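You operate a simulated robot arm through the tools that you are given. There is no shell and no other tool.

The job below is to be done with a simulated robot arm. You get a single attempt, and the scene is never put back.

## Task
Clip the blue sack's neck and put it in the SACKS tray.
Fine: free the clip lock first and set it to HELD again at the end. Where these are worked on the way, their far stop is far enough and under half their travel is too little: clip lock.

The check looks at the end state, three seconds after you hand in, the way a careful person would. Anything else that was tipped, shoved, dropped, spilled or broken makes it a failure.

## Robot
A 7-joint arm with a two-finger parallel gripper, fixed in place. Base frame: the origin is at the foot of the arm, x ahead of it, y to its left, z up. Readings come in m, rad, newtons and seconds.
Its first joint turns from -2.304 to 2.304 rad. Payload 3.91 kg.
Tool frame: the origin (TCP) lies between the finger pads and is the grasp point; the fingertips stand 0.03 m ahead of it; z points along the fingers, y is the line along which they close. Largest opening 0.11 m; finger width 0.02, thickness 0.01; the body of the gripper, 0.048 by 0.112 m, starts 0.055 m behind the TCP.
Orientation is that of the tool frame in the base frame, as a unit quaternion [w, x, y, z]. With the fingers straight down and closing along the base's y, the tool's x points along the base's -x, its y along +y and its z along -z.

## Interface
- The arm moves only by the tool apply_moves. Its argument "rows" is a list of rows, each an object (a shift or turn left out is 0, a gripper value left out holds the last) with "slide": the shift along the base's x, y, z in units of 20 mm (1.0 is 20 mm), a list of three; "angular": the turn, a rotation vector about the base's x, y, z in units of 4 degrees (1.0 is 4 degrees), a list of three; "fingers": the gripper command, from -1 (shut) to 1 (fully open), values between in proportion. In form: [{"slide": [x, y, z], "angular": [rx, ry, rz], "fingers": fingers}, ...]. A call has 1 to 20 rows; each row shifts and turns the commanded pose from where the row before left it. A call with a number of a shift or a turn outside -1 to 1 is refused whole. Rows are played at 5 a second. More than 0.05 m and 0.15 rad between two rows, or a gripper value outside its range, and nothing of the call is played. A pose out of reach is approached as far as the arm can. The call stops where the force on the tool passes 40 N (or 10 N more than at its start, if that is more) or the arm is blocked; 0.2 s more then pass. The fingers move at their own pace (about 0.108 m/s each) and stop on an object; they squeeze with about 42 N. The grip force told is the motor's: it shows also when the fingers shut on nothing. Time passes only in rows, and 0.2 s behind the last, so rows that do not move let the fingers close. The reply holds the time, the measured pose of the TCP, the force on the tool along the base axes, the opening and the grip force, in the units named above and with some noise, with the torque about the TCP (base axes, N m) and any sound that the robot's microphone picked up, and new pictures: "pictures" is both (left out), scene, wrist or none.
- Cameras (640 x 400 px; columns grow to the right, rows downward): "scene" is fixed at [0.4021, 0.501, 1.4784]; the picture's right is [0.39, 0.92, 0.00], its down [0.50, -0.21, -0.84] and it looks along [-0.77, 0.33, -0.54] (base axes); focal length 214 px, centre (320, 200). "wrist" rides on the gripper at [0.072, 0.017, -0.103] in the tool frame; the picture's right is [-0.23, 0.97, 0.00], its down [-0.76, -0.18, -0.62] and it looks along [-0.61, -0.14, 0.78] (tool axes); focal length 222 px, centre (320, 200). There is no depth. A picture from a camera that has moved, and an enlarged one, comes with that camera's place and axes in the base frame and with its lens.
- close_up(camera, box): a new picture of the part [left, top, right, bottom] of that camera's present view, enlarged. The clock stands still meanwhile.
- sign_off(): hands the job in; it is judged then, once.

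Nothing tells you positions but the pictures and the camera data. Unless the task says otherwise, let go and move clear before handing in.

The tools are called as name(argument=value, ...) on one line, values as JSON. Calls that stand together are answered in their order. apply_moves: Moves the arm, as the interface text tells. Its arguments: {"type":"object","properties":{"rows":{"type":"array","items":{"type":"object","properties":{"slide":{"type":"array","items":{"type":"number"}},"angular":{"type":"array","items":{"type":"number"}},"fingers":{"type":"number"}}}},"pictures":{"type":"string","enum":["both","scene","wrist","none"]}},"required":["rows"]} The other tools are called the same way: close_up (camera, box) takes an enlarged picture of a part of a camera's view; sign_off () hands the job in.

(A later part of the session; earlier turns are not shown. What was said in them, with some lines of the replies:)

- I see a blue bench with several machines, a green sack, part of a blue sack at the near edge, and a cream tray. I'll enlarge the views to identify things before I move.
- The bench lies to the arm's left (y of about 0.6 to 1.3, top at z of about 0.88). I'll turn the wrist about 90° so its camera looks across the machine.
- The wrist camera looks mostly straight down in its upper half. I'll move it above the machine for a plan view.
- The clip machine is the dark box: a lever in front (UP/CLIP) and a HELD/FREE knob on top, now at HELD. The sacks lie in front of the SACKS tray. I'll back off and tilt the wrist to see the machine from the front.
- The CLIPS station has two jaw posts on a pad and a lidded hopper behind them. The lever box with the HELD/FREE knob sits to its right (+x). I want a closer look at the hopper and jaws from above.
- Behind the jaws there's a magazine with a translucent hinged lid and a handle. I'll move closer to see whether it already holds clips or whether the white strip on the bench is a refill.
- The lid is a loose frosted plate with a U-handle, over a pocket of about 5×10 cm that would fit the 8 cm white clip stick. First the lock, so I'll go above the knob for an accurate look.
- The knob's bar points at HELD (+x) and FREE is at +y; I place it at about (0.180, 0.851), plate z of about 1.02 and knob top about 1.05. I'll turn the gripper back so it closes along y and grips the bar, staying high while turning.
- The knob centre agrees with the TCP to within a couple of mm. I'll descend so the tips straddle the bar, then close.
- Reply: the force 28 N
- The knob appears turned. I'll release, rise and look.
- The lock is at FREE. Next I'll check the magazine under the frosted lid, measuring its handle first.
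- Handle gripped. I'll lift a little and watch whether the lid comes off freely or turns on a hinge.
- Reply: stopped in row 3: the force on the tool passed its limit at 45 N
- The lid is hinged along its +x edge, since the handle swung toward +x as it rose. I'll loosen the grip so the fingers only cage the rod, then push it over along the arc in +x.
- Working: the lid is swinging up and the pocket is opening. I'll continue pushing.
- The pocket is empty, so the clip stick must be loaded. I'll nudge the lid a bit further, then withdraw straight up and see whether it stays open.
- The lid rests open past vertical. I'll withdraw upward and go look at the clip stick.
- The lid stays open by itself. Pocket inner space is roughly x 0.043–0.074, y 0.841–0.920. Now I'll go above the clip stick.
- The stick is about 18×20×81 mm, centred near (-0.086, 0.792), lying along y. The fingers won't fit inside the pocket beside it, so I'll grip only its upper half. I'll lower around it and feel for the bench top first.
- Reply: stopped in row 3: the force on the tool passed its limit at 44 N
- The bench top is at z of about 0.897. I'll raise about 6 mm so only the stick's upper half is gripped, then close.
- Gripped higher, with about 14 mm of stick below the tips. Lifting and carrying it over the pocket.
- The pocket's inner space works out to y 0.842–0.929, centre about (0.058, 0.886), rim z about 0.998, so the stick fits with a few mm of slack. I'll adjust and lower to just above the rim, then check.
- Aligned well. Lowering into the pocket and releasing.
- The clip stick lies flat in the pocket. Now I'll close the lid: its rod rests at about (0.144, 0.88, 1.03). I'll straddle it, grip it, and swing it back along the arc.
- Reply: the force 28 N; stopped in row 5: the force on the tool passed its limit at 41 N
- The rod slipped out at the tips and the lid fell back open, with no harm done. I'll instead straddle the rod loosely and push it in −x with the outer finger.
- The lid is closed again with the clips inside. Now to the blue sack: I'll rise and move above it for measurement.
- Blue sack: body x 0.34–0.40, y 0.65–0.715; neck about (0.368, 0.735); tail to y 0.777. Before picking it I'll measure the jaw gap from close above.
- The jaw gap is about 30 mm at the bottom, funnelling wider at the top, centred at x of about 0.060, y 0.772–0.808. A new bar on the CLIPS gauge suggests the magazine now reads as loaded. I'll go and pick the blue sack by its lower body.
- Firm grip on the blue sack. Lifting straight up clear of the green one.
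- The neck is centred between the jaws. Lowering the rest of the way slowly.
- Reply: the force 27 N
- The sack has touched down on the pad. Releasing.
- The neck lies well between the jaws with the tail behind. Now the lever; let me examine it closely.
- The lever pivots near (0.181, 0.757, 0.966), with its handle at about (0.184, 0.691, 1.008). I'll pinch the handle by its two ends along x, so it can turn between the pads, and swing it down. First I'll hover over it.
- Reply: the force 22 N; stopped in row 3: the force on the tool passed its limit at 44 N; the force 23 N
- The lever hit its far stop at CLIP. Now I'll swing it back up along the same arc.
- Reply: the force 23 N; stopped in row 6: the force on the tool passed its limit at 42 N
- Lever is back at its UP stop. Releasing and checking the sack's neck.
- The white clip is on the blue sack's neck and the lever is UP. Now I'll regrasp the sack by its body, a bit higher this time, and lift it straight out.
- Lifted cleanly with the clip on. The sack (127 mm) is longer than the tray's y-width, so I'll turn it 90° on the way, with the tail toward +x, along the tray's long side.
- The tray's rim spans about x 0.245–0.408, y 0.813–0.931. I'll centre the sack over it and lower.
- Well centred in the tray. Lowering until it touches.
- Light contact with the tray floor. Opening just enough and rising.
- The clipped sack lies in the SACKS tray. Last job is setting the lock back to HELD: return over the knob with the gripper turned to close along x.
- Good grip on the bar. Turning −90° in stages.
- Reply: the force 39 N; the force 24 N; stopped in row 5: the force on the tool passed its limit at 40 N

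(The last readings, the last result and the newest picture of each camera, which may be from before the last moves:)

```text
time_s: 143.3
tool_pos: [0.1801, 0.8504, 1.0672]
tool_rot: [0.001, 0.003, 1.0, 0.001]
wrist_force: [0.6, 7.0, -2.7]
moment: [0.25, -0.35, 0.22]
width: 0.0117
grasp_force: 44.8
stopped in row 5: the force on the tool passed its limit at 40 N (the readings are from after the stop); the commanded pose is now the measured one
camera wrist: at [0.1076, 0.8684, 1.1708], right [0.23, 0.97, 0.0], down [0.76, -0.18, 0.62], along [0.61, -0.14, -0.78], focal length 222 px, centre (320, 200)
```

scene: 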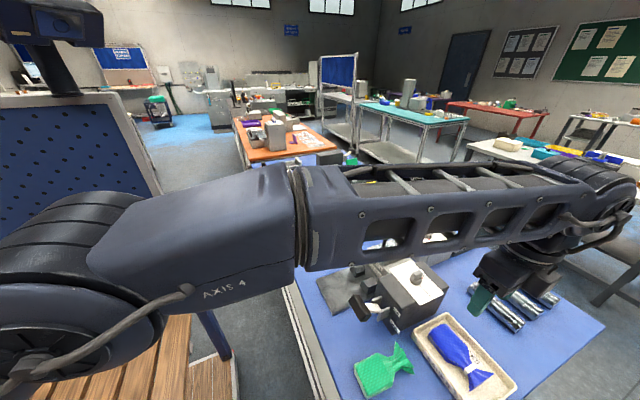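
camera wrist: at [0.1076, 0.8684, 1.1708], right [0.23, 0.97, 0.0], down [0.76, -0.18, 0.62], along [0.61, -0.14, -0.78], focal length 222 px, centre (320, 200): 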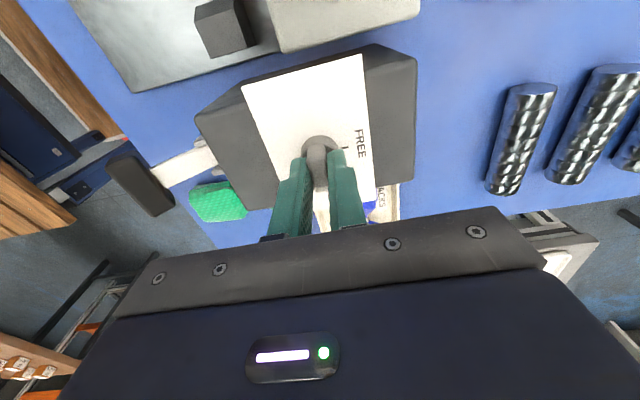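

The knob has come all the way round to its stop. Releasing, rising, and checking everything.

apply_moves(rows=[{"fingers": 0}, {}, {"slide": [0, 0, 1]}, {"slide": [0, 0, 1]}, {"slide": [0, 0, 1]}, {"slide": [0, 0, 1]}, {"slide": [0, 0, 1]}, {"slide": [0, 0, 1]}, {"slide": [0, -0.5, 1]}, {"slide": [0, -1, 1]}, {"slide": [-0.5, -1, 0]}, {"slide": [-0.5, -1, 0]}, {"slide": [-0.5, -1, 0]}, {"slide": [-0.5, -1, 0]}, {"slide": [-0.5, -1, 0]}, {"slide": [-0.5, -1, 0]}, {"slide": [-0.5, -1, 0]}, {"slide": [-0.5, -1, 0]}], pictures="both")

close_up(camera="scene", box=[380, 250, 460, 300])

close_up(camera="scene", box=[300, 220, 540, 400])

close_up(camera="wrist", box=[280, 0, 640, 220])

```text
time_s: 147.1
tool_pos: [0.1012, 0.6607, 1.2294]
tool_rot: [0.001, 0.002, 1.0, 0.0]
wrist_force: [0.4, 1.3, -0.3]
moment: [0.0, -0.03, 0.01]
width: 0.055
grasp_force: 0.1
camera wrist: at [0.0275, 0.6795, 1.3329], right [0.23, 0.97, 0.0], down [0.76, -0.18, 0.62], along [0.61, -0.14, -0.78], focal length 222 px, centre (320, 200)
```

scene: 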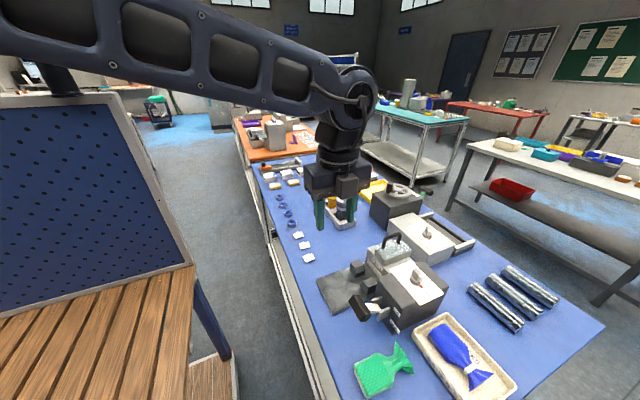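
wrist: 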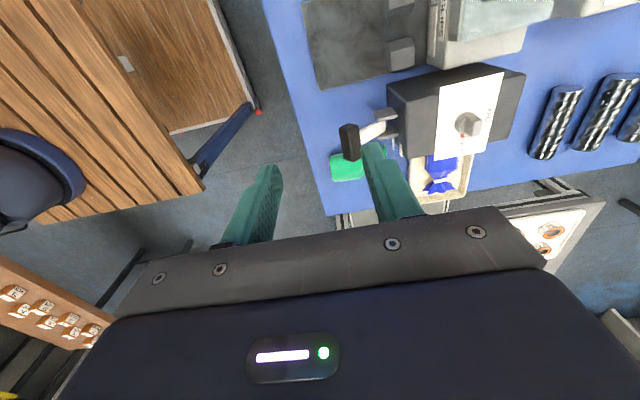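

```text
8.00 times, centred on (420, 275) of scene
camera zoom: at [0.4021, 0.501, 1.4784], right [0.39, 0.92, 0.0], down [0.5, -0.21, -0.84], along [-0.77, 0.33, -0.54], focal length 1716 px, centre (-480, -400)
```

zoom: 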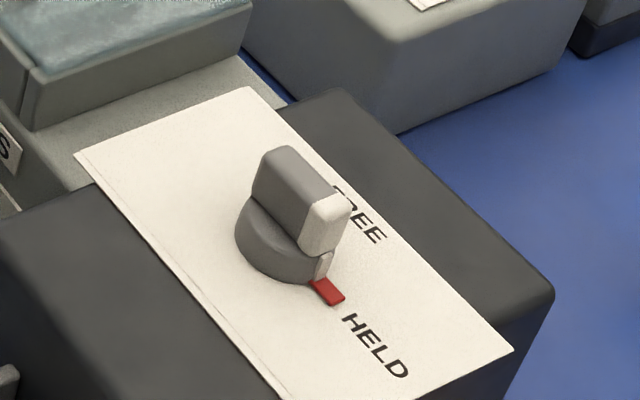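

```text
2.22 times, centred on (420, 310) of scene
camera zoom: at [0.4021, 0.501, 1.4784], right [0.39, 0.92, 0.0], down [0.5, -0.21, -0.84], along [-0.77, 0.33, -0.54], focal length 477 px, centre (98, -44)
```

zoom: 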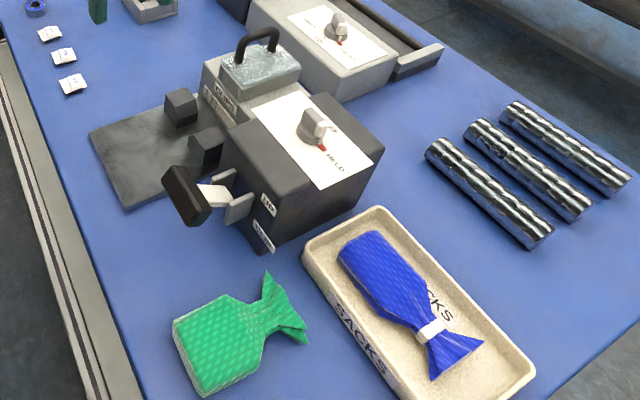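

```text
1.78 times, centred on (460, 110) of wrist
camera zoom: at [0.0275, 0.6795, 1.3329], right [0.23, 0.97, 0.0], down [0.76, -0.18, 0.62], along [0.61, -0.14, -0.78], focal length 395 px, centre (71, 360)
```

zoom: 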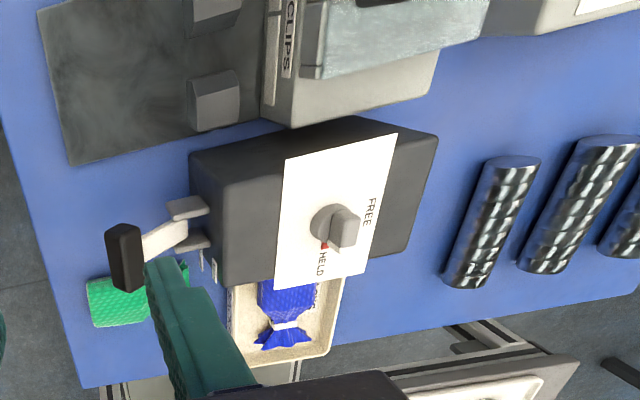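

The lock reads HELD, the lever is UP and the magazine lid is closed. The clipped blue sack lies in the SACKS tray, the green sack and other items look undisturbed, and the arm is clear. Handing in.

sign_off()

```text
The job is handed in.
```

The blue sack's neck is clipped, and the sack is lying in the SACKS tray. The clip lock is back at HELD.

- **Lock:** I turned it fully to FREE before anything else. At the end I turned it back until it reached its stop at HELD.
- **Clips:** The magazine was empty, so I loaded the white clip stick from the bench and closed the lid again. The stick is therefore no longer where it was on the bench.
- **Clipping:** I set the neck between the jaws, pulled the lever down to its stop at CLIP, and returned it to UP. The white clip shows clearly on the neck.
- **Lid slip:** While I was closing the magazine lid, its handle slipped out of the gripper once and the lid fell back open. I saw no damage, and it closed on the next try.
- **Everything else:** In the final pictures the green sack and the other items look undisturbed, and the arm is clear of the bench.
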